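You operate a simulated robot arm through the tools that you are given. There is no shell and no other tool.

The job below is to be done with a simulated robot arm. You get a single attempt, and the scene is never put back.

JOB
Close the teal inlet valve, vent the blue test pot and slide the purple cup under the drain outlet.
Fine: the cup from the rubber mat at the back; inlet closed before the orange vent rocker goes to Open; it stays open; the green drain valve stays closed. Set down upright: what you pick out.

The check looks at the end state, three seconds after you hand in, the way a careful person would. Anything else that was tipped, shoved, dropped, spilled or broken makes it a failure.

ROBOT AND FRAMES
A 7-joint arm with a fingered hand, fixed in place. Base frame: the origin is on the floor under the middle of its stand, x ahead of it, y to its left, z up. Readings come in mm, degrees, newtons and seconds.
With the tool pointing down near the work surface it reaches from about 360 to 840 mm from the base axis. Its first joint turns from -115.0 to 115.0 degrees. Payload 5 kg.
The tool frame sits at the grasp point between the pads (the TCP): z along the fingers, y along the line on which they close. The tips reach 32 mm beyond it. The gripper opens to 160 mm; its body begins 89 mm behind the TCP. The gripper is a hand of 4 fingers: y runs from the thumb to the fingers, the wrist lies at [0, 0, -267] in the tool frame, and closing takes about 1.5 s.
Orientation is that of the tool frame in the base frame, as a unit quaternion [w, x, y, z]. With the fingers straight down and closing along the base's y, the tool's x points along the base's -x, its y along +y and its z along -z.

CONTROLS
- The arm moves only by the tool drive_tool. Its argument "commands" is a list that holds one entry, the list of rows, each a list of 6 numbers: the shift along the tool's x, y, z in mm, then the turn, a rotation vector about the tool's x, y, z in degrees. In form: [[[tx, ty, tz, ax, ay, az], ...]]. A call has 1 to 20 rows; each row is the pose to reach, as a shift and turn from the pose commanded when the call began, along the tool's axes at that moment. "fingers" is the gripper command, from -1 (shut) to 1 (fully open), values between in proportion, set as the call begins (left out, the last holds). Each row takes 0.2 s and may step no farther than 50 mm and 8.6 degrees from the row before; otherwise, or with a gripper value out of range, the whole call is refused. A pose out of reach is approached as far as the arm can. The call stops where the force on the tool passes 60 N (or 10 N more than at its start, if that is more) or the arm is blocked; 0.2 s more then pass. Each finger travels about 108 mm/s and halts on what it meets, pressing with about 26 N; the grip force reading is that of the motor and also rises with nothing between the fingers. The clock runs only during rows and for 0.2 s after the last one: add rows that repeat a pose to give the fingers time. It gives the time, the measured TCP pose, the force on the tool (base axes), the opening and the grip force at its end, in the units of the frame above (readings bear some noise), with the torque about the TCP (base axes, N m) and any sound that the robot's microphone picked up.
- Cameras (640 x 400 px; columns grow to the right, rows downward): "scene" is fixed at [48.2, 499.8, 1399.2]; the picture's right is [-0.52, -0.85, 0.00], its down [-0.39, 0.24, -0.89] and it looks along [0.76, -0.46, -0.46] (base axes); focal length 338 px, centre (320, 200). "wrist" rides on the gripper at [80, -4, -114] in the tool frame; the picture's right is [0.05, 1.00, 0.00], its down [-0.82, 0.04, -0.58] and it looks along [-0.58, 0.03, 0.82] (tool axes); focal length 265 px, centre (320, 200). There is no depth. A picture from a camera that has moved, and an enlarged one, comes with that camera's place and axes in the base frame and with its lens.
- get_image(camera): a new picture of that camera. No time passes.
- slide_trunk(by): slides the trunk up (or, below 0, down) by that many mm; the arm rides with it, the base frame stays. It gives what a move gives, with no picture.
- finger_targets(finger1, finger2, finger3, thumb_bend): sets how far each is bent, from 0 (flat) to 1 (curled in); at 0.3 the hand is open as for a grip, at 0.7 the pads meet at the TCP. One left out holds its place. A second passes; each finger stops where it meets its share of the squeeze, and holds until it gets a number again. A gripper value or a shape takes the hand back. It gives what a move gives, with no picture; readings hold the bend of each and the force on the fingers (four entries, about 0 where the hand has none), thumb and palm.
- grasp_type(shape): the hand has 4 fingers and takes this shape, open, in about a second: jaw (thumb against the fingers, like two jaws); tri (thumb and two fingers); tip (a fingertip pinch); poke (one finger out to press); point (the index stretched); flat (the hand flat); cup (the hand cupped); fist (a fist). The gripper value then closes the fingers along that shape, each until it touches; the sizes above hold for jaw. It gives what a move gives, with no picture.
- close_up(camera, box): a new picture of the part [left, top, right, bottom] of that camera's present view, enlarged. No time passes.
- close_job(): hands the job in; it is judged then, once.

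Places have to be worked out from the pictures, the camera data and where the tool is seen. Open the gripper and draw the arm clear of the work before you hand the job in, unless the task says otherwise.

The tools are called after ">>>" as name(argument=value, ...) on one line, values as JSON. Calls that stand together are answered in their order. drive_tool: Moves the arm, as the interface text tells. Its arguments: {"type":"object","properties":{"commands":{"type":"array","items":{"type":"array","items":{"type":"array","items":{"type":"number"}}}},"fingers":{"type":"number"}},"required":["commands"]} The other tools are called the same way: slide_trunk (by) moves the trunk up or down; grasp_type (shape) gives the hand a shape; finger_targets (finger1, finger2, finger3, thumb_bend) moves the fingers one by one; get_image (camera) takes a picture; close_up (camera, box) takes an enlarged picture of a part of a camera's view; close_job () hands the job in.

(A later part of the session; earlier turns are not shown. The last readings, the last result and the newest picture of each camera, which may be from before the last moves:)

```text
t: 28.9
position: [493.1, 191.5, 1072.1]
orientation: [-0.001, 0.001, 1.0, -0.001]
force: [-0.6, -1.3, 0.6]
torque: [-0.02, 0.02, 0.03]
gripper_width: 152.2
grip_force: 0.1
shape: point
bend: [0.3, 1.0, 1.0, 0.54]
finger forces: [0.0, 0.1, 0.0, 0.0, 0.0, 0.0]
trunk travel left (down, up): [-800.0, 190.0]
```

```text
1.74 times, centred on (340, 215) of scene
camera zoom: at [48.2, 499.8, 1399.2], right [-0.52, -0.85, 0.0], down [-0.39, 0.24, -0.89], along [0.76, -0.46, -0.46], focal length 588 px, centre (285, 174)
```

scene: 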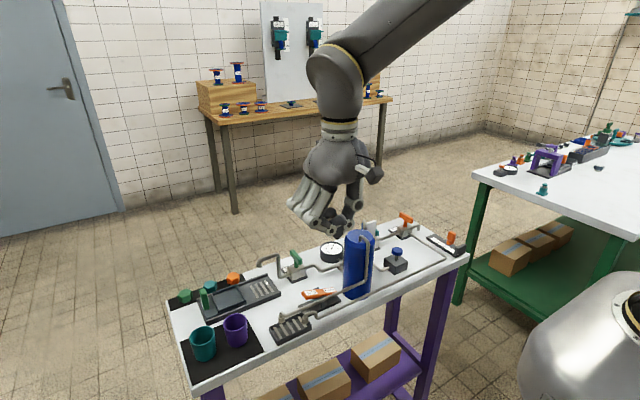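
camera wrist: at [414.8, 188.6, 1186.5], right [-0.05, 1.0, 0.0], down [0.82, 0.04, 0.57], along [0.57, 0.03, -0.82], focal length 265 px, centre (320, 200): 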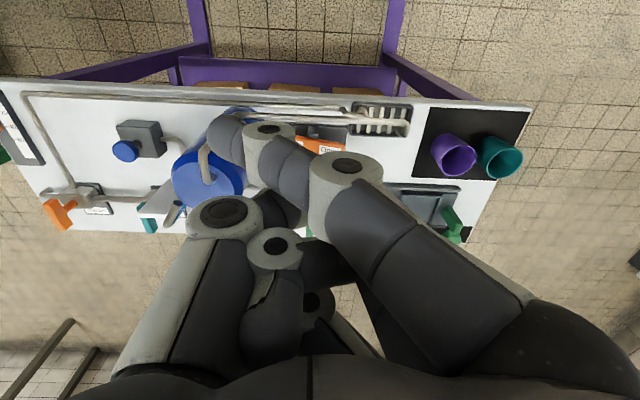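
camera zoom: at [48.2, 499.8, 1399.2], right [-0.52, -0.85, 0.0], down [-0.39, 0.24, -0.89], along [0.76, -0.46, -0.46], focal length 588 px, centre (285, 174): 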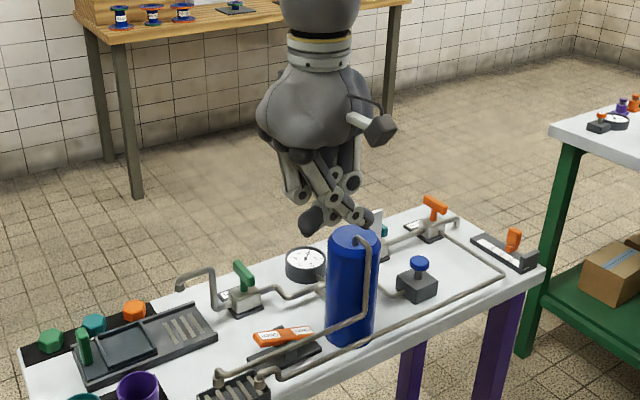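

The fingers seem still in motion; I let half a second pass and look again.

>>> drive_tool(commands=[[[0, 0, 0, 0, 0, 0], [0, 0, 0, 0, 0, 0], [0, 0, 0, 0, 0, 0]]])

>>> get_image(camera="wrist")

>>> close_up(camera="scene", box=[250, 100, 430, 330])

```text
t: 29.7
position: [494.0, 192.8, 1071.6]
orientation: [-0.002, 0.002, 1.0, -0.001]
force: [-0.1, 0.2, -0.1]
torque: [0.01, -0.02, 0.0]
gripper_width: 152.1
grip_force: 0.1
shape: point
bend: [0.3, 1.0, 1.0, 0.54]
finger forces: [0.0, 0.0, 0.0, 0.1, 0.0, 0.0]
trunk travel left (down, up): [-800.0, 190.0]
```

```text
taken
camera wrist: at [414.8, 188.6, 1186.5], right [-0.05, 1.0, 0.0], down [0.82, 0.04, 0.57], along [0.57, 0.03, -0.82], focal length 265 px, centre (320, 200)
```

wrist: 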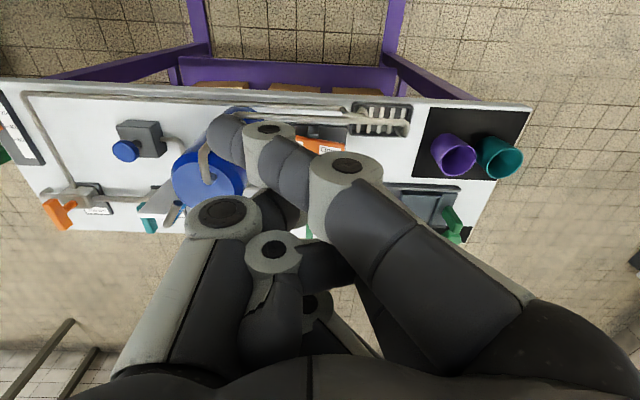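

```text
1.74 times, centred on (340, 215) of scene
camera zoom: at [48.2, 499.8, 1399.2], right [-0.52, -0.85, 0.0], down [-0.39, 0.24, -0.89], along [0.76, -0.46, -0.46], focal length 588 px, centre (285, 174)
```

zoom: 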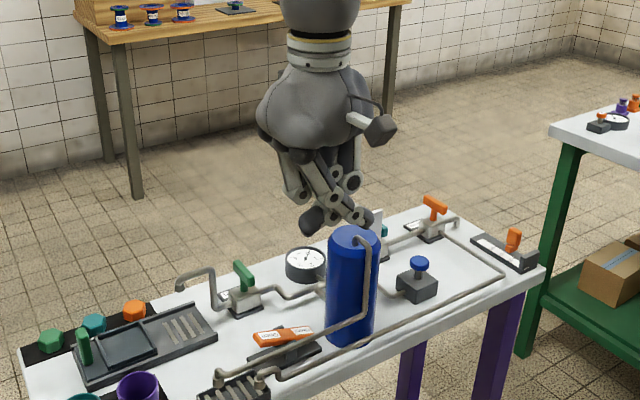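

"Point" swings the index across the palm, which is no use for pressing down. I return to jaw and curl fingers 2 and 3 while keeping finger 1 nearly straight.

>>> grasp_type(shape="jaw")

>>> finger_targets(finger1=0.3, finger2=1.0, finger3=1.0, thumb_bend=0.3)

>>> get_image(camera="wrist")

>>> close_up(camera="scene", box=[250, 100, 430, 330])

```text
t: 30.6
position: [494.7, 193.2, 1072.1]
orientation: [-0.001, 0.002, 1.0, -0.001]
force: [0.3, 0.3, 0.3]
torque: [-0.03, 0.0, 0.01]
gripper_width: 159.9
grip_force: 0.0
shape: jaw
bend: [0.3, 0.3, 0.3, 0.3]
finger forces: [0.1, 0.1, 0.1, 0.0, 0.0, 0.1]
trunk travel left (down, up): [-800.0, 190.0]
```

```text
t: 31.6
position: [494.6, 193.6, 1072.1]
orientation: [-0.002, 0.001, 1.0, 0.0]
force: [-0.2, -0.7, -0.5]
torque: [0.0, -0.01, 0.03]
gripper_width: 170.1
grip_force: 0.0
shape: fingers
bend: [0.3, 1.0, 1.0, 0.3]
finger forces: [0.0, 0.0, 0.0, 0.0, 0.0, 0.0]
trunk travel left (down, up): [-800.0, 190.0]
```

```text
taken
camera wrist: at [414.8, 188.6, 1186.5], right [-0.05, 1.0, 0.0], down [0.82, 0.04, 0.57], along [0.57, 0.03, -0.82], focal length 265 px, centre (320, 200)
```

wrist: 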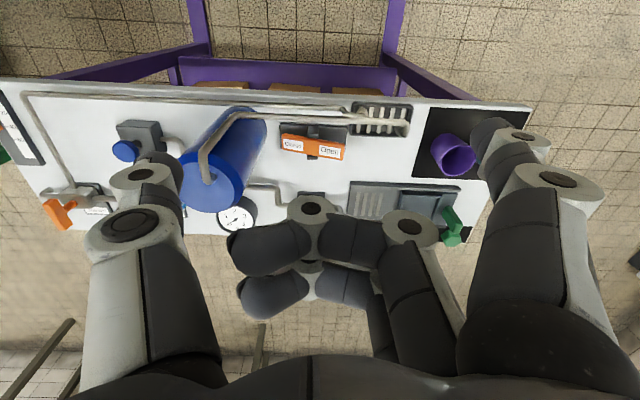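

```text
1.74 times, centred on (340, 215) of scene
camera zoom: at [48.2, 499.8, 1399.2], right [-0.52, -0.85, 0.0], down [-0.39, 0.24, -0.89], along [0.76, -0.46, -0.46], focal length 588 px, centre (285, 174)
```

zoom: 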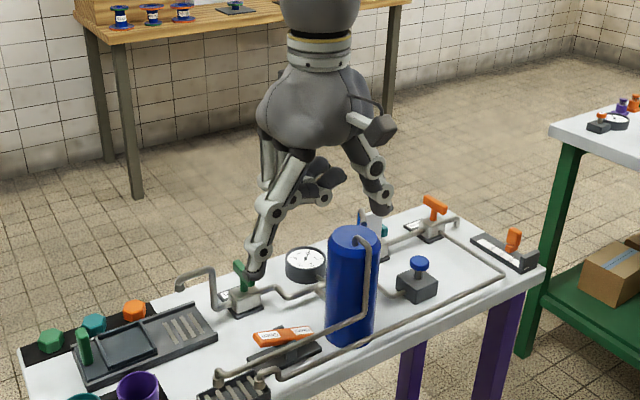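

Better to use all four tips closed together as a blunt presser: centred at x≈580 they clear the vent pipe (x≈516) and pot. I take jaw back, close fully and move above the Open end at y≈222, z≈930.

>>> grasp_type(shape="jaw")

>>> drive_tool(commands=[[[-20, 7, 0, 0, 0, 0], [-40, 14, 10, 0, 0, 0], [-60, 21, 30, 0, 0, 0], [-80, 28, 60, 0, 0, 0], [-85, 28, 90, 0, 0, 0], [-85, 28, 110, 0, 0, 0], [-85, 28, 110, 0, 0, 0], [-85, 28, 110, 0, 0, 0]]], fingers=-1)

>>> get_image(camera="wrist")

>>> close_up(camera="scene", box=[230, 150, 400, 350])

```text
t: 32.5
position: [494.4, 192.0, 1072.1]
orientation: [-0.002, 0.002, 1.0, 0.0]
force: [-0.7, -0.3, 0.3]
torque: [0.02, -0.01, 0.02]
gripper_width: 159.9
grip_force: 0.0
shape: jaw
bend: [0.3, 0.3, 0.3, 0.3]
finger forces: [0.1, 0.0, 0.0, 0.0, 0.1, 0.0]
trunk travel left (down, up): [-800.0, 190.0]
```

```text
t: 34.3
position: [577.2, 221.0, 961.6]
orientation: [-0.002, 0.002, 1.0, -0.001]
force: [0.8, 0.0, 0.7]
torque: [-0.01, 0.05, 0.01]
gripper_width: 0.1
grip_force: 26.2
shape: jaw
bend: [0.69, 0.63, 0.69, 0.67]
finger forces: [0.0, 0.0, 0.0, 0.1, 0.0, 0.1]
trunk travel left (down, up): [-800.0, 190.0]
```

```text
taken
camera wrist: at [497.8, 217.8, 1076.2], right [-0.05, 1.0, 0.0], down [0.82, 0.04, 0.58], along [0.57, 0.03, -0.82], focal length 265 px, centre (320, 200)
```

wrist: 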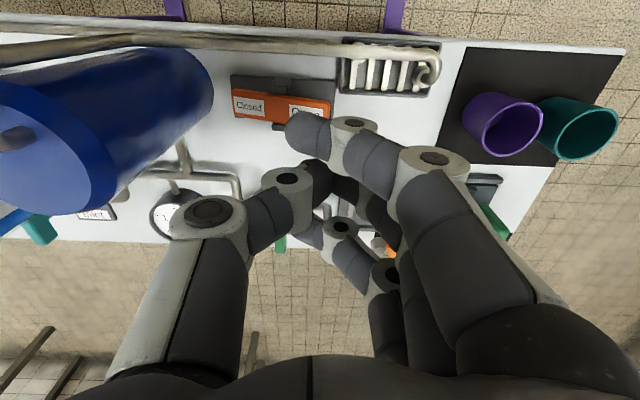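

```text
2.00 times, centred on (315, 250) of scene
camera zoom: at [48.2, 499.8, 1399.2], right [-0.52, -0.85, 0.0], down [-0.39, 0.24, -0.89], along [0.76, -0.46, -0.46], focal length 676 px, centre (330, 100)
```

zoom: 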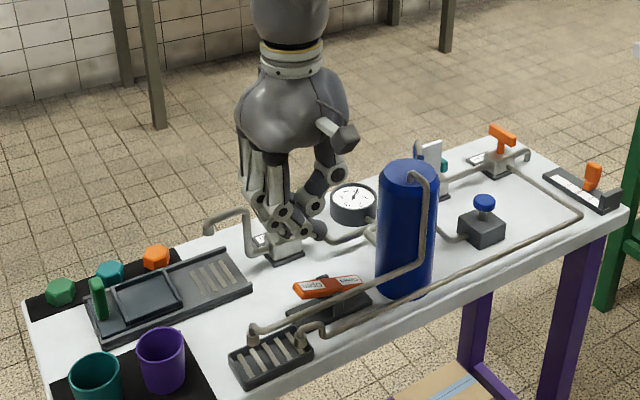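

The closed tips are above the Open end at (577, 221). I lower to just above contact, z≈890.

>>> drive_tool(commands=[[[0, 0, 20, 0, 0, 0], [0, 0, 40, 0, 0, 0], [0, 0, 60, 0, 0, 0], [0, 0, 70, 0, 0, 0], [0, 0, 70, 0, 0, 0]]])

>>> close_up(camera="scene", box=[250, 220, 390, 340])

>>> get_image(camera="wrist")

```text
t: 35.5
position: [577.1, 221.3, 891.5]
orientation: [-0.002, 0.002, 1.0, -0.001]
force: [0.0, 0.7, -0.7]
torque: [-0.03, 0.01, 0.01]
gripper_width: 0.0
grip_force: 25.9
shape: jaw
bend: [0.69, 0.63, 0.69, 0.67]
finger forces: [0.0, 0.0, 0.1, 0.1, 0.1, 0.0]
trunk travel left (down, up): [-800.0, 190.0]
```

```text
3.33 times, centred on (320, 280) of scene
camera zoom: at [48.2, 499.8, 1399.2], right [-0.52, -0.85, 0.0], down [-0.39, 0.24, -0.89], along [0.76, -0.46, -0.46], focal length 1127 px, centre (320, -67)
```

zoom: 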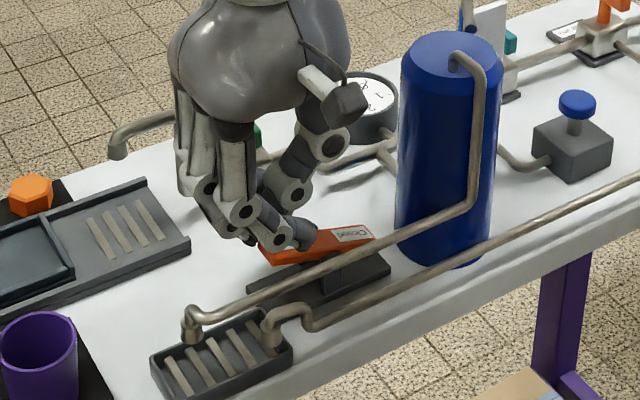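

```text
taken
camera wrist: at [498.2, 217.4, 1006.1], right [-0.05, 1.0, 0.0], down [0.82, 0.04, 0.57], along [0.57, 0.03, -0.82], focal length 265 px, centre (320, 200)
```

wrist: 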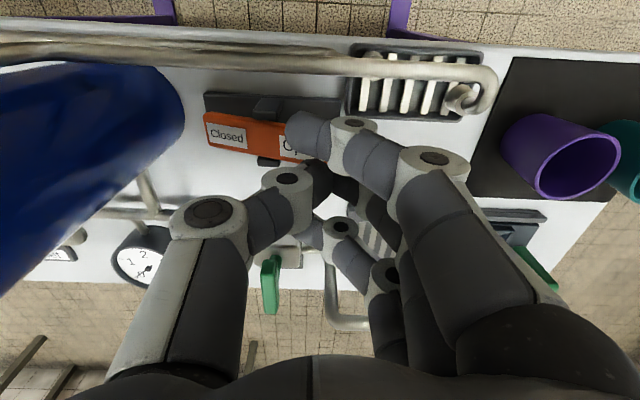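

The tips hover just over the Open end, clear of the pipe. I press down gently in 3 mm steps.

>>> drive_tool(commands=[[[0, 0, 3, 0, 0, 0], [0, 0, 6, 0, 0, 0], [0, 0, 9, 0, 0, 0], [0, 0, 12, 0, 0, 0], [0, 0, 15, 0, 0, 0]]])

>>> close_up(camera="scene", box=[270, 250, 370, 330])

```text
t: 36.7
position: [577.1, 221.1, 876.1]
orientation: [-0.002, 0.003, 1.0, -0.001]
force: [-0.3, 1.2, 0.5]
torque: [0.0, 0.0, 0.02]
gripper_width: 0.1
grip_force: 26.2
shape: jaw
bend: [0.69, 0.63, 0.69, 0.67]
finger forces: [0.0, 0.0, 0.0, 0.1, 0.0, 0.0]
trunk travel left (down, up): [-800.0, 190.0]
```

```text
5.00 times, centred on (320, 290) of scene
camera zoom: at [48.2, 499.8, 1399.2], right [-0.52, -0.85, 0.0], down [-0.39, 0.24, -0.89], along [0.76, -0.46, -0.46], focal length 1691 px, centre (320, -250)
```

zoom: 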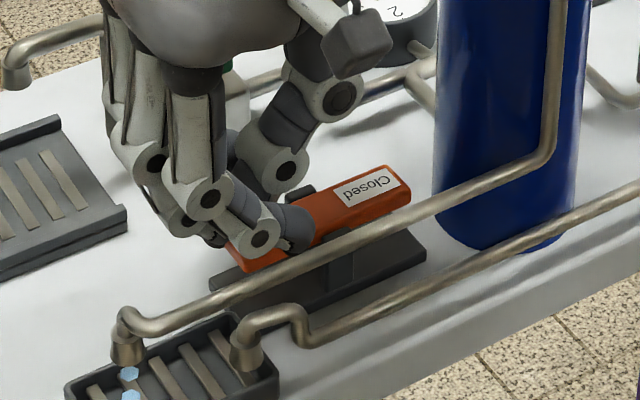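

The rocker has tipped, with the Closed end now up and drops showing at the vent pipe over the grate. I press a few mm more to make sure it is fully seated.

>>> drive_tool(commands=[[[0, 0, 2, 0, 0, 0], [0, 0, 4, 0, 0, 0], [0, 0, 6, 0, 0, 0], [0, 0, 8, 0, 0, 0]]])

>>> close_up(camera="scene", box=[270, 250, 370, 330])

```text
t: 37.7
position: [576.3, 222.9, 869.0]
orientation: [-0.001, 0.001, 1.0, -0.002]
force: [0.8, -0.2, 0.4]
torque: [-0.01, -0.01, -0.03]
gripper_width: 0.2
grip_force: 26.0
shape: jaw
bend: [0.69, 0.63, 0.69, 0.67]
finger forces: [0.0, 0.0, 0.0, 0.0, 0.1, 0.0]
trunk travel left (down, up): [-800.0, 190.0]
```

```text
5.00 times, centred on (320, 290) of scene
camera zoom: at [48.2, 499.8, 1399.2], right [-0.52, -0.85, 0.0], down [-0.39, 0.24, -0.89], along [0.76, -0.46, -0.46], focal length 1691 px, centre (320, -250)
```

zoom: 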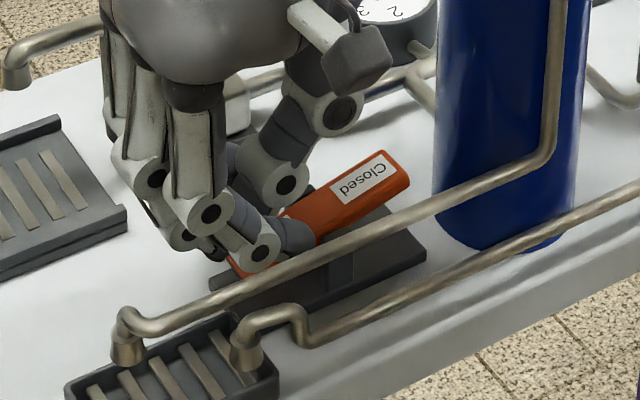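

The Open end keeps going down with almost no force. I press on in 2 mm steps until I feel the stop.

>>> drive_tool(commands=[[[0, 0, 2, 0, 0, 0], [0, 0, 4, 0, 0, 0], [0, 0, 6, 0, 0, 0], [0, 0, 8, 0, 0, 0], [0, 0, 8, 0, 0, 0]]])

>>> close_up(camera="scene", box=[270, 250, 370, 330])

```text
t: 38.9
position: [575.9, 220.9, 862.0]
orientation: [0.0, 0.002, 1.0, 0.0]
force: [0.9, -0.4, 17.6]
torque: [0.01, -0.01, -0.01]
gripper_width: 0.0
grip_force: 25.5
shape: jaw
bend: [0.69, 0.62, 0.69, 0.69]
finger forces: [0.1, 0.1, 0.1, 0.0, 0.0, 0.0]
trunk travel left (down, up): [-800.0, 190.0]
```

```text
5.00 times, centred on (320, 290) of scene
camera zoom: at [48.2, 499.8, 1399.2], right [-0.52, -0.85, 0.0], down [-0.39, 0.24, -0.89], along [0.76, -0.46, -0.46], focal length 1691 px, centre (320, -250)
```

zoom: 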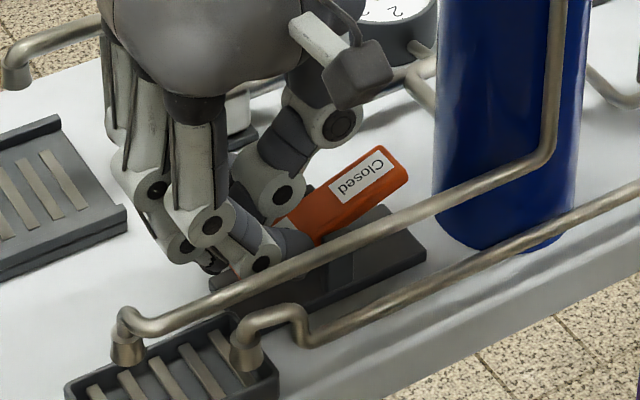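

17.6 N of reaction shows the rocker is on its stop with Open pressed in. I lift straight up and check that it stays.

>>> drive_tool(commands=[[[0, 0, -15, 0, 0, 0], [0, 0, -45, 0, 0, 0], [0, 0, -85, 0, 0, 0], [0, 0, -125, 0, 0, 0], [0, 0, -150, 0, 0, 0], [40, 0, -180, 0, 0, 0], [80, 0, -200, 0, 0, 0], [80, 0, -200, 0, 0, 0]]])

>>> close_up(camera="scene", box=[270, 240, 370, 330])

>>> get_image(camera="wrist")

```text
t: 40.7
position: [496.9, 219.7, 1059.2]
orientation: [-0.001, 0.001, 1.0, -0.001]
force: [0.1, -0.5, 0.4]
torque: [-0.02, 0.0, 0.04]
gripper_width: 0.0
grip_force: 25.8
shape: jaw
bend: [0.69, 0.62, 0.69, 0.68]
finger forces: [0.0, 0.0, 0.1, 0.1, 0.0, 0.0]
trunk travel left (down, up): [-800.0, 190.0]
```

```text
4.44 times, centred on (320, 285) of scene
camera zoom: at [48.2, 499.8, 1399.2], right [-0.52, -0.85, 0.0], down [-0.39, 0.24, -0.89], along [0.76, -0.46, -0.46], focal length 1503 px, centre (320, -178)
```

zoom: 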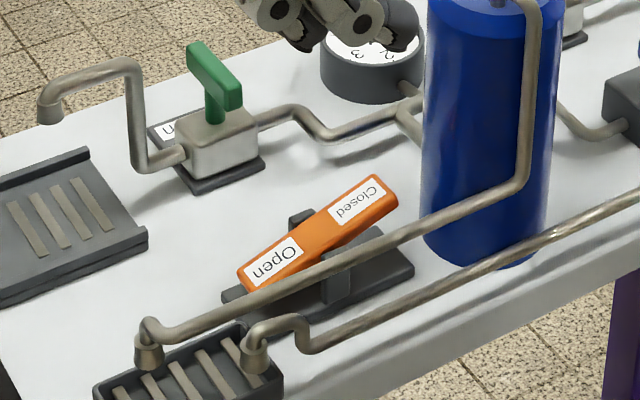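

```text
taken
camera wrist: at [418.1, 216.3, 1174.1], right [-0.05, 1.0, 0.0], down [0.82, 0.04, 0.57], along [0.57, 0.03, -0.82], focal length 265 px, centre (320, 200)
```

wrist: 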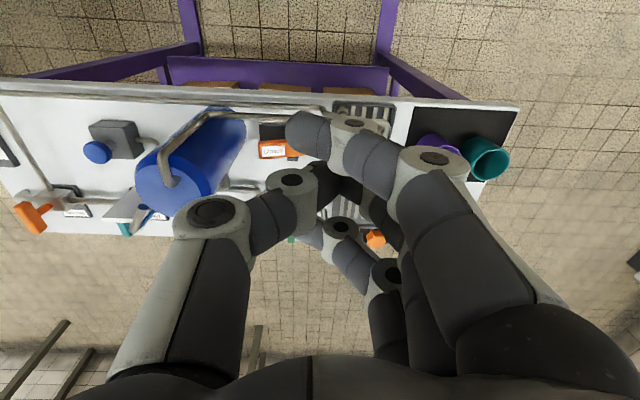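

The rocker stays down on Open. Next the purple cup, near (574, 387): I open the hand halfway and move left above that area for a closer view.

>>> drive_tool(commands=[[[0, 45, 0, 0, 0, 0], [0, 90, 0, 0, 0, 0], [0, 135, 0, 0, 0, 0], [0, 165, 0, 0, 0, 0], [0, 165, 0, 0, 0, 0], [0, 165, 0, 0, 0, 0]]], fingers=1)

>>> get_image(camera="wrist")

>>> close_up(camera="wrist", box=[240, 80, 410, 230])

>>> close_up(camera="scene", box=[160, 250, 290, 370])

```text
t: 42.1
position: [494.7, 386.7, 1057.1]
orientation: [-0.001, 0.002, 1.0, -0.001]
force: [-0.1, 0.4, 0.2]
torque: [0.01, 0.0, 0.0]
gripper_width: 160.4
grip_force: 0.0
shape: jaw
bend: [0.3, 0.3, 0.3, 0.3]
finger forces: [0.0, 0.1, 0.0, 0.0, 0.1, 0.1]
trunk travel left (down, up): [-800.0, 190.0]
```

```text
taken
camera wrist: at [415.3, 383.0, 1172.0], right [-0.05, 1.0, 0.0], down [0.82, 0.04, 0.57], along [0.57, 0.03, -0.82], focal length 265 px, centre (320, 200)
```

wrist: 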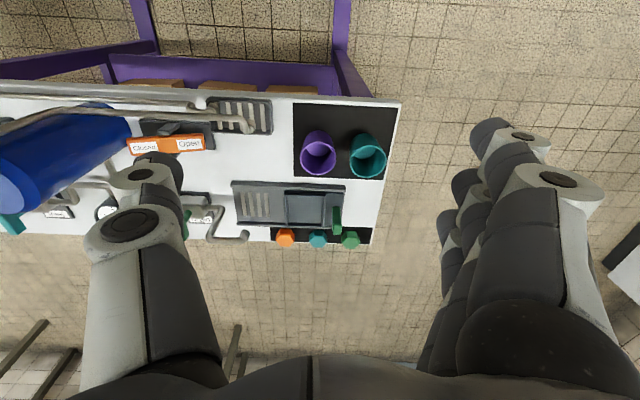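

```text
2.67 times, centred on (325, 155) of wrist
camera zoom: at [415.3, 383.0, 1172.0], right [-0.05, 1.0, 0.0], down [0.82, 0.04, 0.57], along [0.57, 0.03, -0.82], focal length 708 px, centre (307, 320)
```

zoom: 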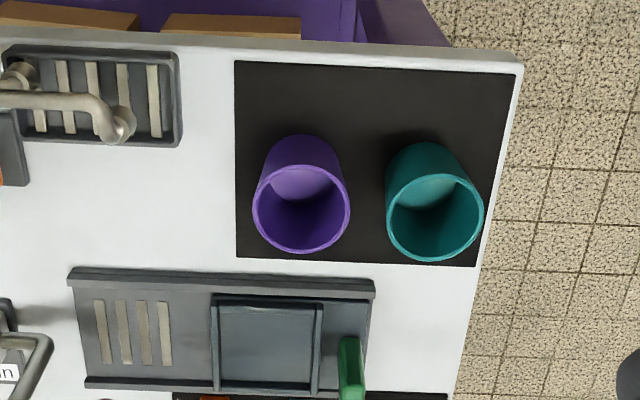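

```text
3.33 times, centred on (225, 310) of scene
camera zoom: at [48.2, 499.8, 1399.2], right [-0.52, -0.85, 0.0], down [-0.39, 0.24, -0.89], along [0.76, -0.46, -0.46], focal length 1127 px, centre (637, -167)
```

zoom: 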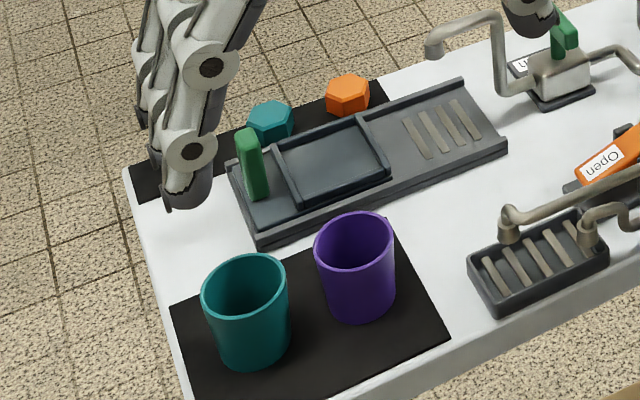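

The purple cup's rim is centred at about (571.5, 388.5, 850), 50 mm wide and tall, with the teal cup 17 mm from it in y; so I will grip it along x. I turn the hand 90° while moving above it at z≈950, fingers at 80 mm.

>>> drive_tool(commands=[[[-7, 0, 0, 0, 0, -8.2], [-14, 0, 0, 0, 0, -16.4], [-21, 0, 0, 0, 0, -24.6], [-28, 0, 10, 0, 0, -32.8], [-35, 0, 20, 0, 0, -41], [-42, 0, 30, 0, 0, -49.2], [-49, 0, 45, 0, 0, -57.4], [-56, 0, 60, 0, 0, -65.6], [-63, 1, 75, 0, 0, -73.8], [-70, 2, 90, 0, 0, -82], [-77, 2, 100, 0, 0, -90], [-77, 2, 107, 0, 0, -90], [-77, 2, 107, 0, 0, -90]]], fingers=0)

>>> get_image(camera="wrist")

>>> get_image(camera="scene")

```text
t: 44.9
position: [572.0, 387.7, 951.5]
orientation: [-0.001, -0.706, 0.708, 0.0]
force: [0.3, 0.9, 0.0]
torque: [-0.01, 0.02, -0.02]
gripper_width: 81.0
grip_force: 0.0
shape: jaw
bend: [0.72, 0.72, 0.72, 0.7]
finger forces: [0.0, 0.1, 0.0, 0.1, 0.0, 0.0]
trunk travel left (down, up): [-800.0, 190.0]
```

```text
taken
camera wrist: at [578.7, 307.8, 1066.8], right [-1.0, -0.05, 0.0], down [-0.04, 0.82, 0.58], along [-0.03, 0.58, -0.82], focal length 265 px, centre (320, 200)
```

wrist: 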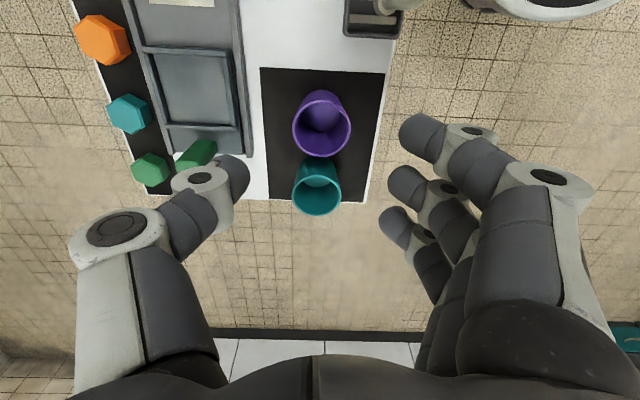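

```text
taken
```

scene: 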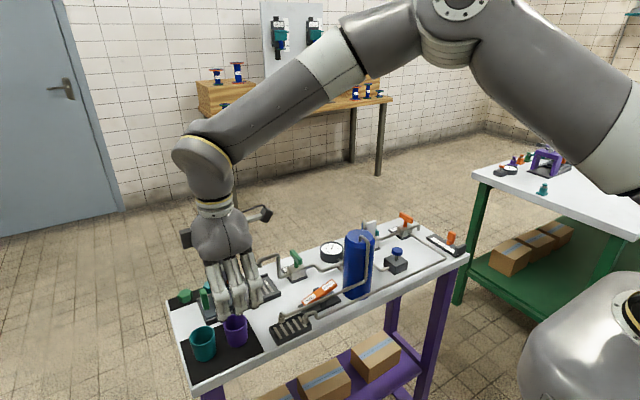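

The hand is well centred over the purple cup (cup axis computed at (573, 389)). I descend to z≈857 so the tips reach about 25 mm below its rim.

>>> drive_tool(commands=[[[-1, -1, 25, 0, 0, 0], [-1, -1, 50, 0, 0, 0], [-1, -1, 75, 0, 0, 0], [-1, -1, 94, 0, 0, 0], [-1, -1, 94, 0, 0, 0]]])

>>> get_image(camera="wrist")

>>> close_up(camera="scene", box=[160, 230, 290, 370])

```text
t: 46.1
position: [575.5, 389.1, 856.7]
orientation: [-0.002, -0.706, 0.708, 0.001]
force: [-1.3, -0.4, -0.2]
torque: [0.0, -0.01, 0.02]
gripper_width: 80.8
grip_force: 0.1
shape: jaw
bend: [0.72, 0.72, 0.72, 0.7]
finger forces: [0.0, 0.1, 0.0, 0.0, 0.0, 0.0]
trunk travel left (down, up): [-800.0, 190.0]
```

```text
taken
camera wrist: at [579.8, 308.8, 971.4], right [-1.0, -0.05, 0.0], down [-0.04, 0.82, 0.58], along [-0.03, 0.58, -0.82], focal length 265 px, centre (320, 200)
```

wrist: 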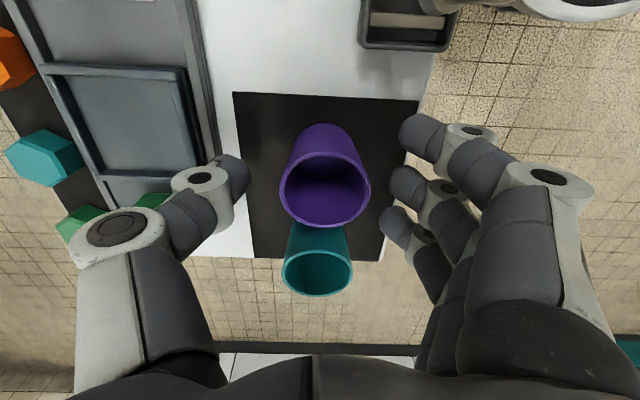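

```text
2.86 times, centred on (225, 300) of scene
camera zoom: at [48.2, 499.8, 1399.2], right [-0.52, -0.85, 0.0], down [-0.39, 0.24, -0.89], along [0.76, -0.46, -0.46], focal length 966 px, centre (591, -86)
```

zoom: 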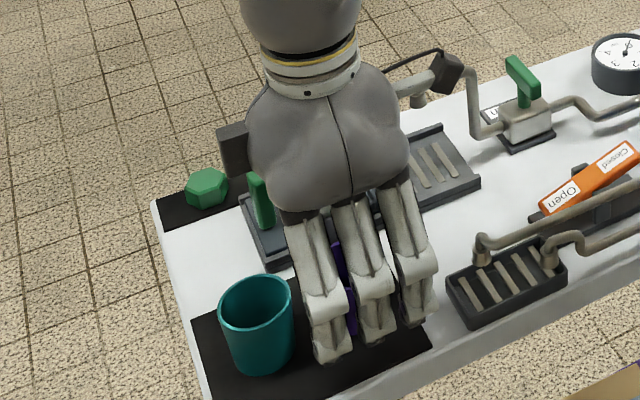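

The cup sits centred between thumb and fingers, and the teal cup is clear of them. I close the hand on the purple cup.

>>> drive_tool(commands=[[[0, 0, 0, 0, 0, 0], [0, 0, 0, 0, 0, 0], [0, 0, 0, 0, 0, 0], [0, 0, 0, 0, 0, 0], [0, 0, 0, 0, 0, 0], [0, 0, 0, 0, 0, 0]]], fingers=-1)

>>> get_image(camera="wrist")

>>> close_up(camera="scene", box=[160, 230, 290, 370])

```text
t: 47.5
position: [574.5, 389.1, 857.6]
orientation: [-0.002, -0.706, 0.708, 0.0]
force: [-0.6, 0.6, 0.5]
torque: [0.0, -0.01, -0.02]
gripper_width: 22.9
grip_force: 26.1
shape: jaw
bend: [0.69, 0.73, 0.67, 0.71]
finger forces: [8.7, 10.1, 3.5, 0.0, 22.0, 0.0]
trunk travel left (down, up): [-800.0, 190.0]
```

```text
taken
camera wrist: at [579.8, 308.7, 971.4], right [-1.0, -0.05, 0.0], down [-0.04, 0.82, 0.58], along [-0.03, 0.58, -0.82], focal length 265 px, centre (320, 200)
```

wrist: 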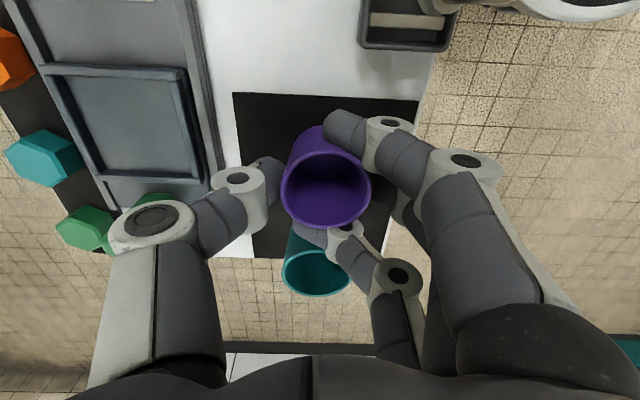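

```text
2.86 times, centred on (225, 300) of scene
camera zoom: at [48.2, 499.8, 1399.2], right [-0.52, -0.85, 0.0], down [-0.39, 0.24, -0.89], along [0.76, -0.46, -0.46], focal length 966 px, centre (591, -86)
```

zoom: 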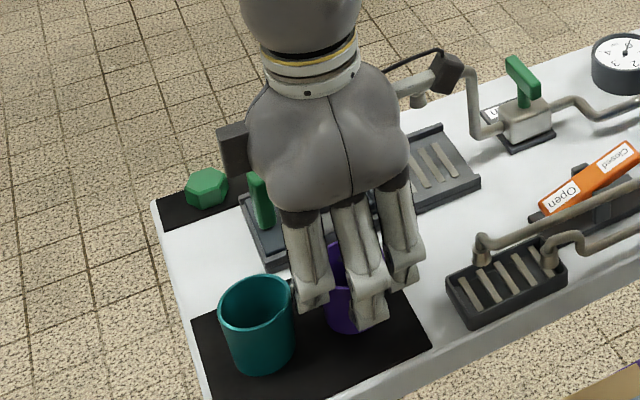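

The cup is held (thumb 22 N against three fingers); the third finger has wrapped close to the teal cup, which hasn't moved. I lift slowly by 20 mm and check.

>>> drive_tool(commands=[[[0, 0, -4, 0, 0, 0], [0, 0, -8, 0, 0, 0], [0, 0, -14, 0, 0, 0], [0, 0, -20, 0, 0, 0]]])

>>> get_image(camera="wrist")

>>> close_up(camera="scene", box=[160, 230, 290, 370])

```text
t: 48.5
position: [574.9, 389.0, 876.6]
orientation: [-0.002, -0.706, 0.708, 0.0]
force: [-0.2, -1.0, -0.8]
torque: [0.01, -0.02, -0.01]
gripper_width: 22.3
grip_force: 25.5
shape: jaw
bend: [0.69, 0.73, 0.67, 0.71]
finger forces: [8.8, 10.3, 3.6, 0.0, 21.9, 0.0]
trunk travel left (down, up): [-800.0, 190.0]
```

```text
taken
camera wrist: at [579.6, 308.4, 991.3], right [-1.0, -0.05, 0.0], down [-0.04, 0.82, 0.58], along [-0.03, 0.58, -0.82], focal length 265 px, centre (320, 200)
```

wrist: 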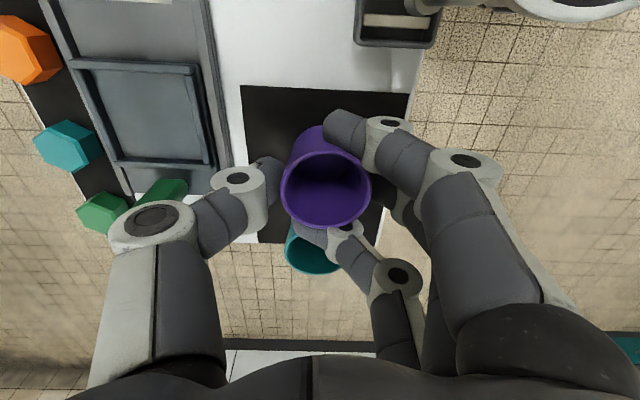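

```text
2.86 times, centred on (225, 300) of scene
camera zoom: at [48.2, 499.8, 1399.2], right [-0.52, -0.85, 0.0], down [-0.39, 0.24, -0.89], along [0.76, -0.46, -0.46], focal length 966 px, centre (591, -86)
```

zoom: 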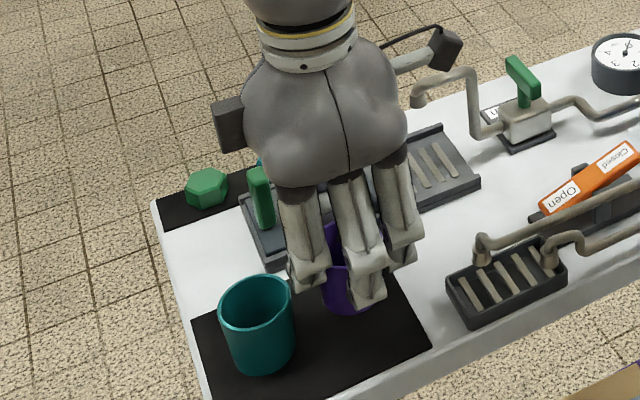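

The cup is up and the teal one is untouched. I raise it further and carry it over the sled, whose centre I place at about (691, 374).

>>> drive_tool(commands=[[[0, 0, -20, 0, 0, 0], [0, 0, -40, 0, 0, 0], [0, 0, -60, 0, 0, 0], [3, -25, -60, 0, 0, 0], [6, -50, -60, 0, 0, 0], [9, -75, -60, 0, 0, 0], [12, -100, -60, 0, 0, 0], [14, -118, -60, 0, 0, 0], [14, -118, -60, 0, 0, 0]]])

>>> get_image(camera="wrist")

>>> get_image(camera="scene")

```text
t: 50.5
position: [692.5, 373.6, 936.1]
orientation: [-0.002, -0.706, 0.708, 0.001]
force: [-0.1, -0.5, -0.2]
torque: [0.02, -0.04, 0.0]
gripper_width: 22.5
grip_force: 26.1
shape: jaw
bend: [0.69, 0.73, 0.67, 0.71]
finger forces: [9.0, 10.1, 3.5, 0.0, 21.8, 0.0]
trunk travel left (down, up): [-800.0, 190.0]
```

```text
taken
camera wrist: at [697.4, 294.5, 1051.3], right [-1.0, -0.05, 0.0], down [-0.04, 0.82, 0.58], along [-0.03, 0.58, -0.82], focal length 265 px, centre (320, 200)
```

wrist: 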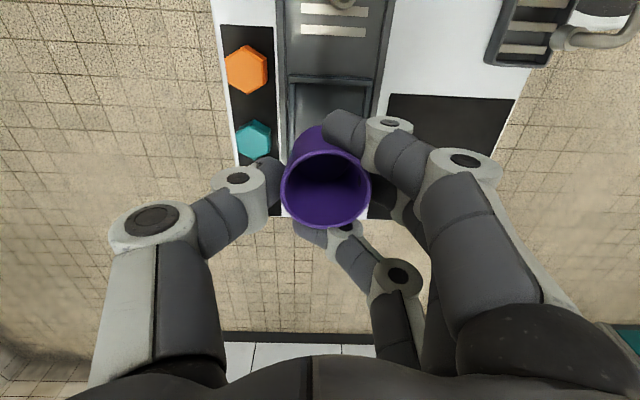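

```text
taken
```

scene: 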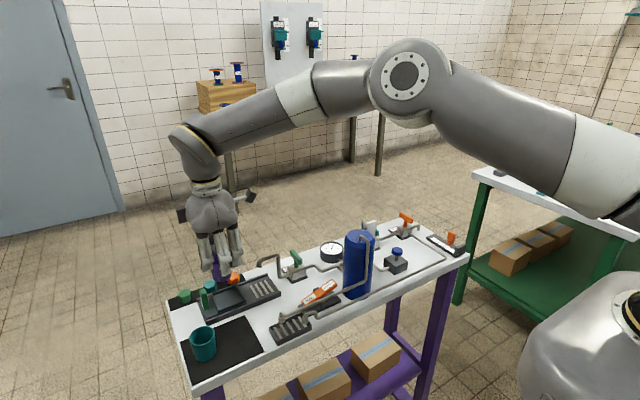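

The sled's axis comes out at x≈686 and the cup hangs at about x=690, y=373, so I shift 4 mm back and lower to just above the sled.

>>> drive_tool(commands=[[[0, 4, 15, 0, 0, 0], [0, 4, 30, 0, 0, 0], [0, 4, 45, 0, 0, 0], [0, 4, 60, 0, 0, 0], [0, 4, 60, 0, 0, 0]]])

>>> get_image(camera="wrist")

>>> close_up(camera="scene", box=[160, 200, 300, 330])

```text
t: 51.7
position: [689.8, 375.0, 878.2]
orientation: [-0.001, -0.706, 0.708, 0.0]
force: [-0.9, -2.1, 1.0]
torque: [0.02, 0.02, 0.0]
gripper_width: 22.7
grip_force: 26.0
shape: jaw
bend: [0.69, 0.73, 0.68, 0.71]
finger forces: [8.9, 10.4, 5.8, 0.1, 21.8, 0.0]
trunk travel left (down, up): [-800.0, 190.0]
```

```text
taken
camera wrist: at [694.8, 295.5, 992.6], right [-1.0, -0.05, 0.0], down [-0.04, 0.82, 0.58], along [-0.03, 0.58, -0.82], focal length 265 px, centre (320, 200)
```

wrist: 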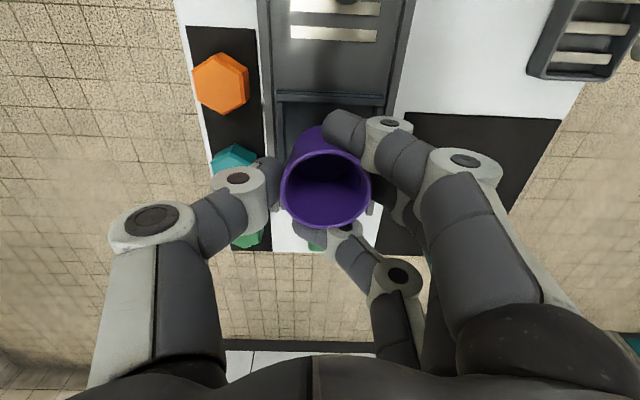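

```text
3.08 times, centred on (230, 265) of scene
camera zoom: at [48.2, 499.8, 1399.2], right [-0.52, -0.85, 0.0], down [-0.39, 0.24, -0.89], along [0.76, -0.46, -0.46], focal length 1041 px, centre (597, 0)
```

zoom: 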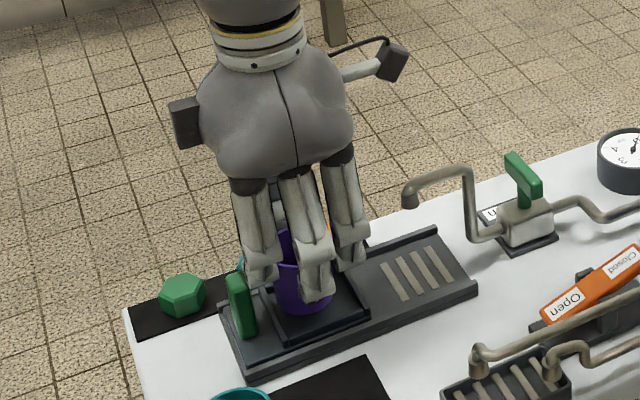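

The third finger is just brushing near the green post (its force rose to 5.8 N), so I shift 4 mm towards -y, away from the post, and lower in small steps.

>>> drive_tool(commands=[[[4, 0, 0, 0, 0, 0], [4, 0, 3, 0, 0, 0], [4, 0, 6, 0, 0, 0]]])

>>> close_up(camera="scene", box=[190, 230, 270, 320])

>>> close_up(camera="wrist", box=[220, 60, 420, 270])

```text
t: 52.5
position: [689.7, 373.0, 872.0]
orientation: [-0.002, -0.707, 0.708, 0.0]
force: [0.0, -0.3, 0.1]
torque: [0.02, -0.01, 0.02]
gripper_width: 22.2
grip_force: 25.7
shape: jaw
bend: [0.69, 0.73, 0.68, 0.71]
finger forces: [9.0, 10.4, 3.5, 0.0, 21.8, 0.0]
trunk travel left (down, up): [-800.0, 190.0]
```

```text
4.44 times, centred on (230, 275) of scene
camera zoom: at [48.2, 499.8, 1399.2], right [-0.52, -0.85, 0.0], down [-0.39, 0.24, -0.89], along [0.76, -0.46, -0.46], focal length 1503 px, centre (720, -133)
```

zoom: 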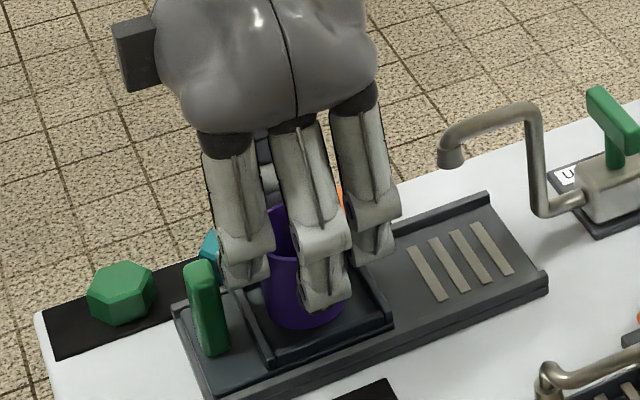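

```text
1.90 times, centred on (320, 165) of wrist
camera zoom: at [694.3, 292.0, 986.4], right [-1.0, -0.05, 0.0], down [-0.04, 0.82, 0.58], along [-0.03, 0.58, -0.82], focal length 506 px, centre (320, 267)
```

zoom: 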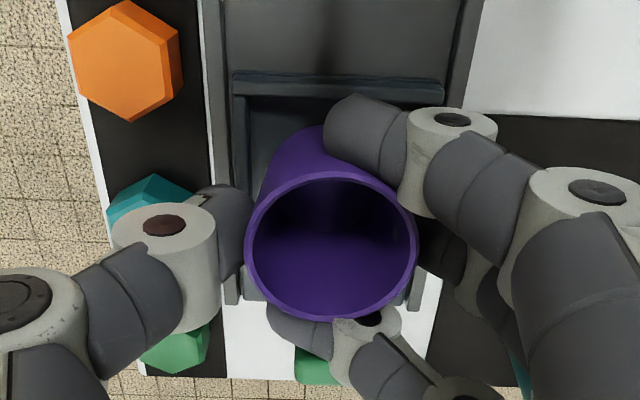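

Clear of the post again (finger 3 back to 3.5 N), and the cup axis is at about (687, 370), inside the sled's bars. I keep lowering in 1 mm steps and watch the upward force.

>>> drive_tool(commands=[[[0, 0, 1, 0, 0, 0], [0, 0, 2, 0, 0, 0], [0, 0, 3, 0, 0, 0], [0, 0, 4, 0, 0, 0]]])

```text
t: 53.5
position: [687.5, 371.8, 868.9]
orientation: [-0.001, -0.706, 0.708, 0.001]
force: [0.1, 0.3, 4.5]
torque: [-0.08, 0.02, 0.01]
gripper_width: 22.6
grip_force: 25.7
shape: jaw
bend: [0.69, 0.73, 0.68, 0.71]
finger forces: [9.4, 9.9, 4.1, 0.1, 22.5, 0.0]
trunk travel left (down, up): [-800.0, 190.0]
```

4.5 N upward: first contact, slightly on the -y edge. I lower 1.5 mm more to see whether it settles flat.

>>> drive_tool(commands=[[[0, 0, 0.5, 0, 0, 0], [0, 0, 1, 0, 0, 0], [0, 0, 1.5, 0, 0, 0], [0, 0, 1.5, 0, 0, 0]]])

>>> close_up(camera="scene", box=[190, 230, 270, 320])

>>> close_up(camera="wrist", box=[220, 60, 420, 270])

```text
t: 54.5
position: [690.2, 370.8, 867.7]
orientation: [0.0, -0.706, 0.708, 0.0]
force: [2.9, 1.0, 13.3]
torque: [-0.19, 0.01, 0.04]
gripper_width: 22.8
grip_force: 26.1
shape: jaw
bend: [0.7, 0.73, 0.68, 0.71]
finger forces: [11.1, 10.1, 5.4, 0.0, 25.3, 0.1]
trunk travel left (down, up): [-800.0, 190.0]
```

```text
4.44 times, centred on (230, 275) of scene
camera zoom: at [48.2, 499.8, 1399.2], right [-0.52, -0.85, 0.0], down [-0.39, 0.24, -0.89], along [0.76, -0.46, -0.46], focal length 1503 px, centre (720, -133)
```

zoom: 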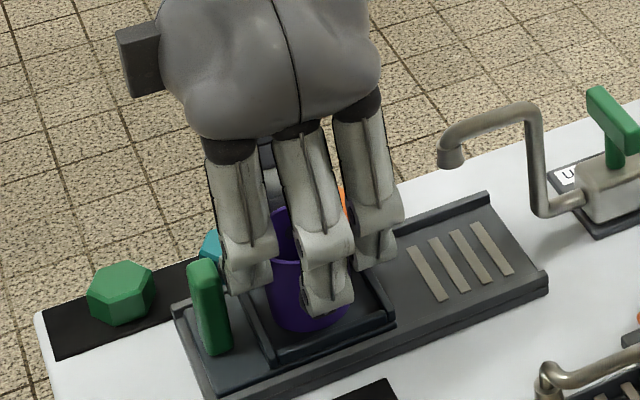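

```text
1.90 times, centred on (320, 165) of wrist
camera zoom: at [694.0, 290.9, 982.7], right [-1.0, -0.05, 0.0], down [-0.04, 0.82, 0.58], along [-0.03, 0.58, -0.82], focal length 506 px, centre (320, 267)
```

zoom: 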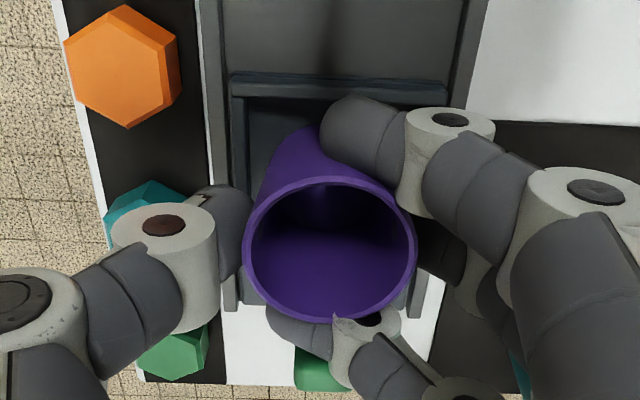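

The cup rests on the sled with 13 N of preload, upright to within a degree or so. I ease up 1 mm and then open the fingers to release it.

>>> drive_tool(commands=[[[0, 0, -0.5, 0, 0, 0], [0, 0, -1, 0, 0, 0], [0, 0, -1, 0, 0, 0]]])

>>> drive_tool(commands=[[[0, 0, 0, 0, 0, 0], [0, 0, 0, 0, 0, 0], [0, 0, 0, 0, 0, 0], [0, 0, 0, 0, 0, 0], [0, 0, 0, 0, 0, 0]]], fingers=0)

>>> get_image(camera="wrist")

>>> close_up(camera="scene", box=[190, 230, 270, 320])

```text
t: 55.3
position: [688.5, 370.5, 868.1]
orientation: [-0.001, -0.706, 0.709, 0.0]
force: [3.2, -0.5, 11.9]
torque: [-0.18, -0.02, 0.02]
gripper_width: 22.7
grip_force: 26.0
shape: jaw
bend: [0.7, 0.73, 0.68, 0.71]
finger forces: [12.2, 9.7, 5.2, 0.0, 25.5, 0.0]
trunk travel left (down, up): [-800.0, 190.0]
```

```text
t: 56.5
position: [688.9, 371.7, 867.3]
orientation: [-0.002, -0.706, 0.708, 0.001]
force: [0.2, 0.3, 0.2]
torque: [-0.01, -0.05, 0.0]
gripper_width: 79.5
grip_force: 0.1
shape: jaw
bend: [0.72, 0.72, 0.72, 0.7]
finger forces: [0.0, 0.0, 0.0, 0.0, 0.0, 0.1]
trunk travel left (down, up): [-800.0, 190.0]
```

```text
taken
camera wrist: at [693.9, 291.7, 981.9], right [-1.0, -0.05, 0.0], down [-0.04, 0.82, 0.58], along [-0.03, 0.58, -0.82], focal length 265 px, centre (320, 200)
```

wrist: 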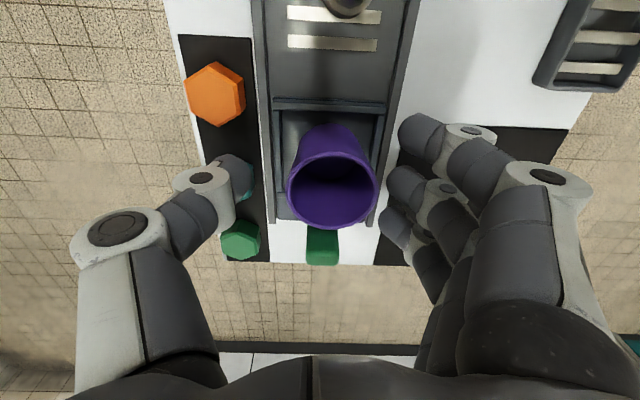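

```text
4.44 times, centred on (230, 275) of scene
camera zoom: at [48.2, 499.8, 1399.2], right [-0.52, -0.85, 0.0], down [-0.39, 0.24, -0.89], along [0.76, -0.46, -0.46], focal length 1503 px, centre (720, -133)
```

zoom: 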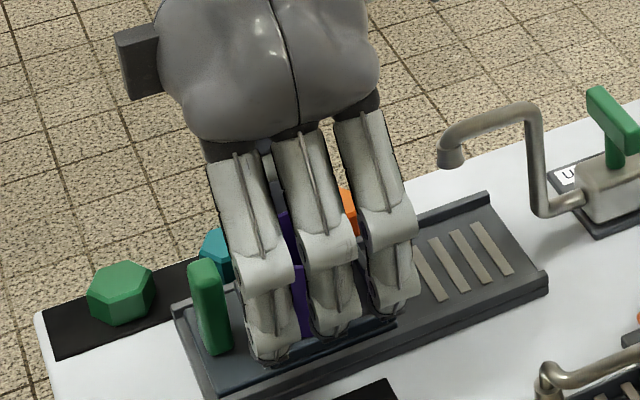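

Released, and the cup stands on the sled without any force on the hand. I lift straight up, clear of it.

>>> drive_tool(commands=[[[0, 0, -10, 0, 0, 0], [0, 0, -25, 0, 0, 0], [0, 0, -50, 0, 0, 0], [0, 0, -75, 0, 0, 0], [0, 0, -95, 0, 0, 0], [0, 0, -95, 0, 0, 0]]])

>>> get_image(camera="wrist")

>>> close_up(camera="scene", box=[160, 220, 300, 350])

```text
t: 57.9
position: [689.6, 369.6, 963.5]
orientation: [-0.002, -0.706, 0.708, 0.0]
force: [-0.2, 0.2, 0.1]
torque: [-0.04, -0.04, -0.01]
gripper_width: 79.2
grip_force: 0.1
shape: jaw
bend: [0.72, 0.72, 0.72, 0.7]
finger forces: [0.0, 0.1, 0.0, 0.0, 0.0, 0.1]
trunk travel left (down, up): [-800.0, 190.0]
```

```text
taken
camera wrist: at [694.2, 290.0, 1078.0], right [-1.0, -0.05, 0.0], down [-0.04, 0.82, 0.58], along [-0.03, 0.58, -0.82], focal length 265 px, centre (320, 200)
```

wrist: 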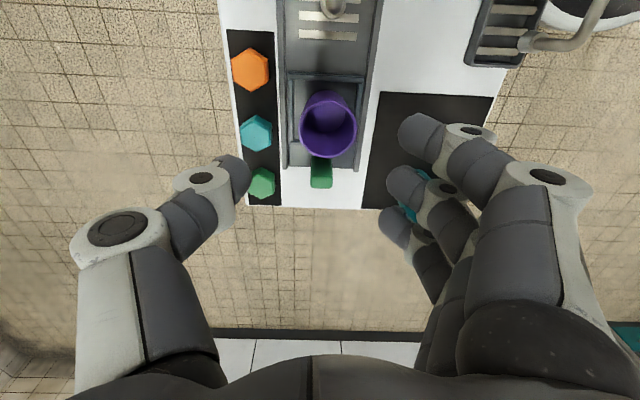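

```text
3.08 times, centred on (230, 285) of scene
camera zoom: at [48.2, 499.8, 1399.2], right [-0.52, -0.85, 0.0], down [-0.39, 0.24, -0.89], along [0.76, -0.46, -0.46], focal length 1041 px, centre (597, -62)
```

zoom: 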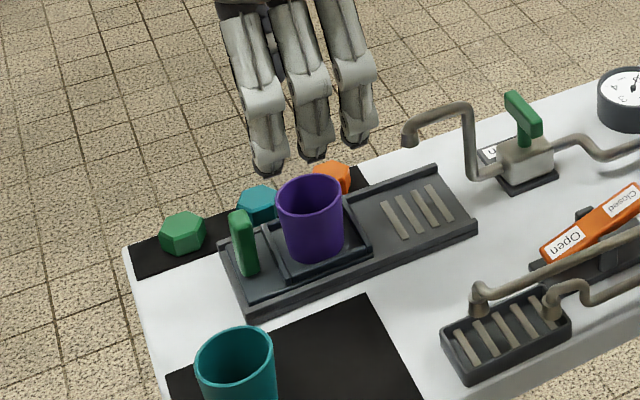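

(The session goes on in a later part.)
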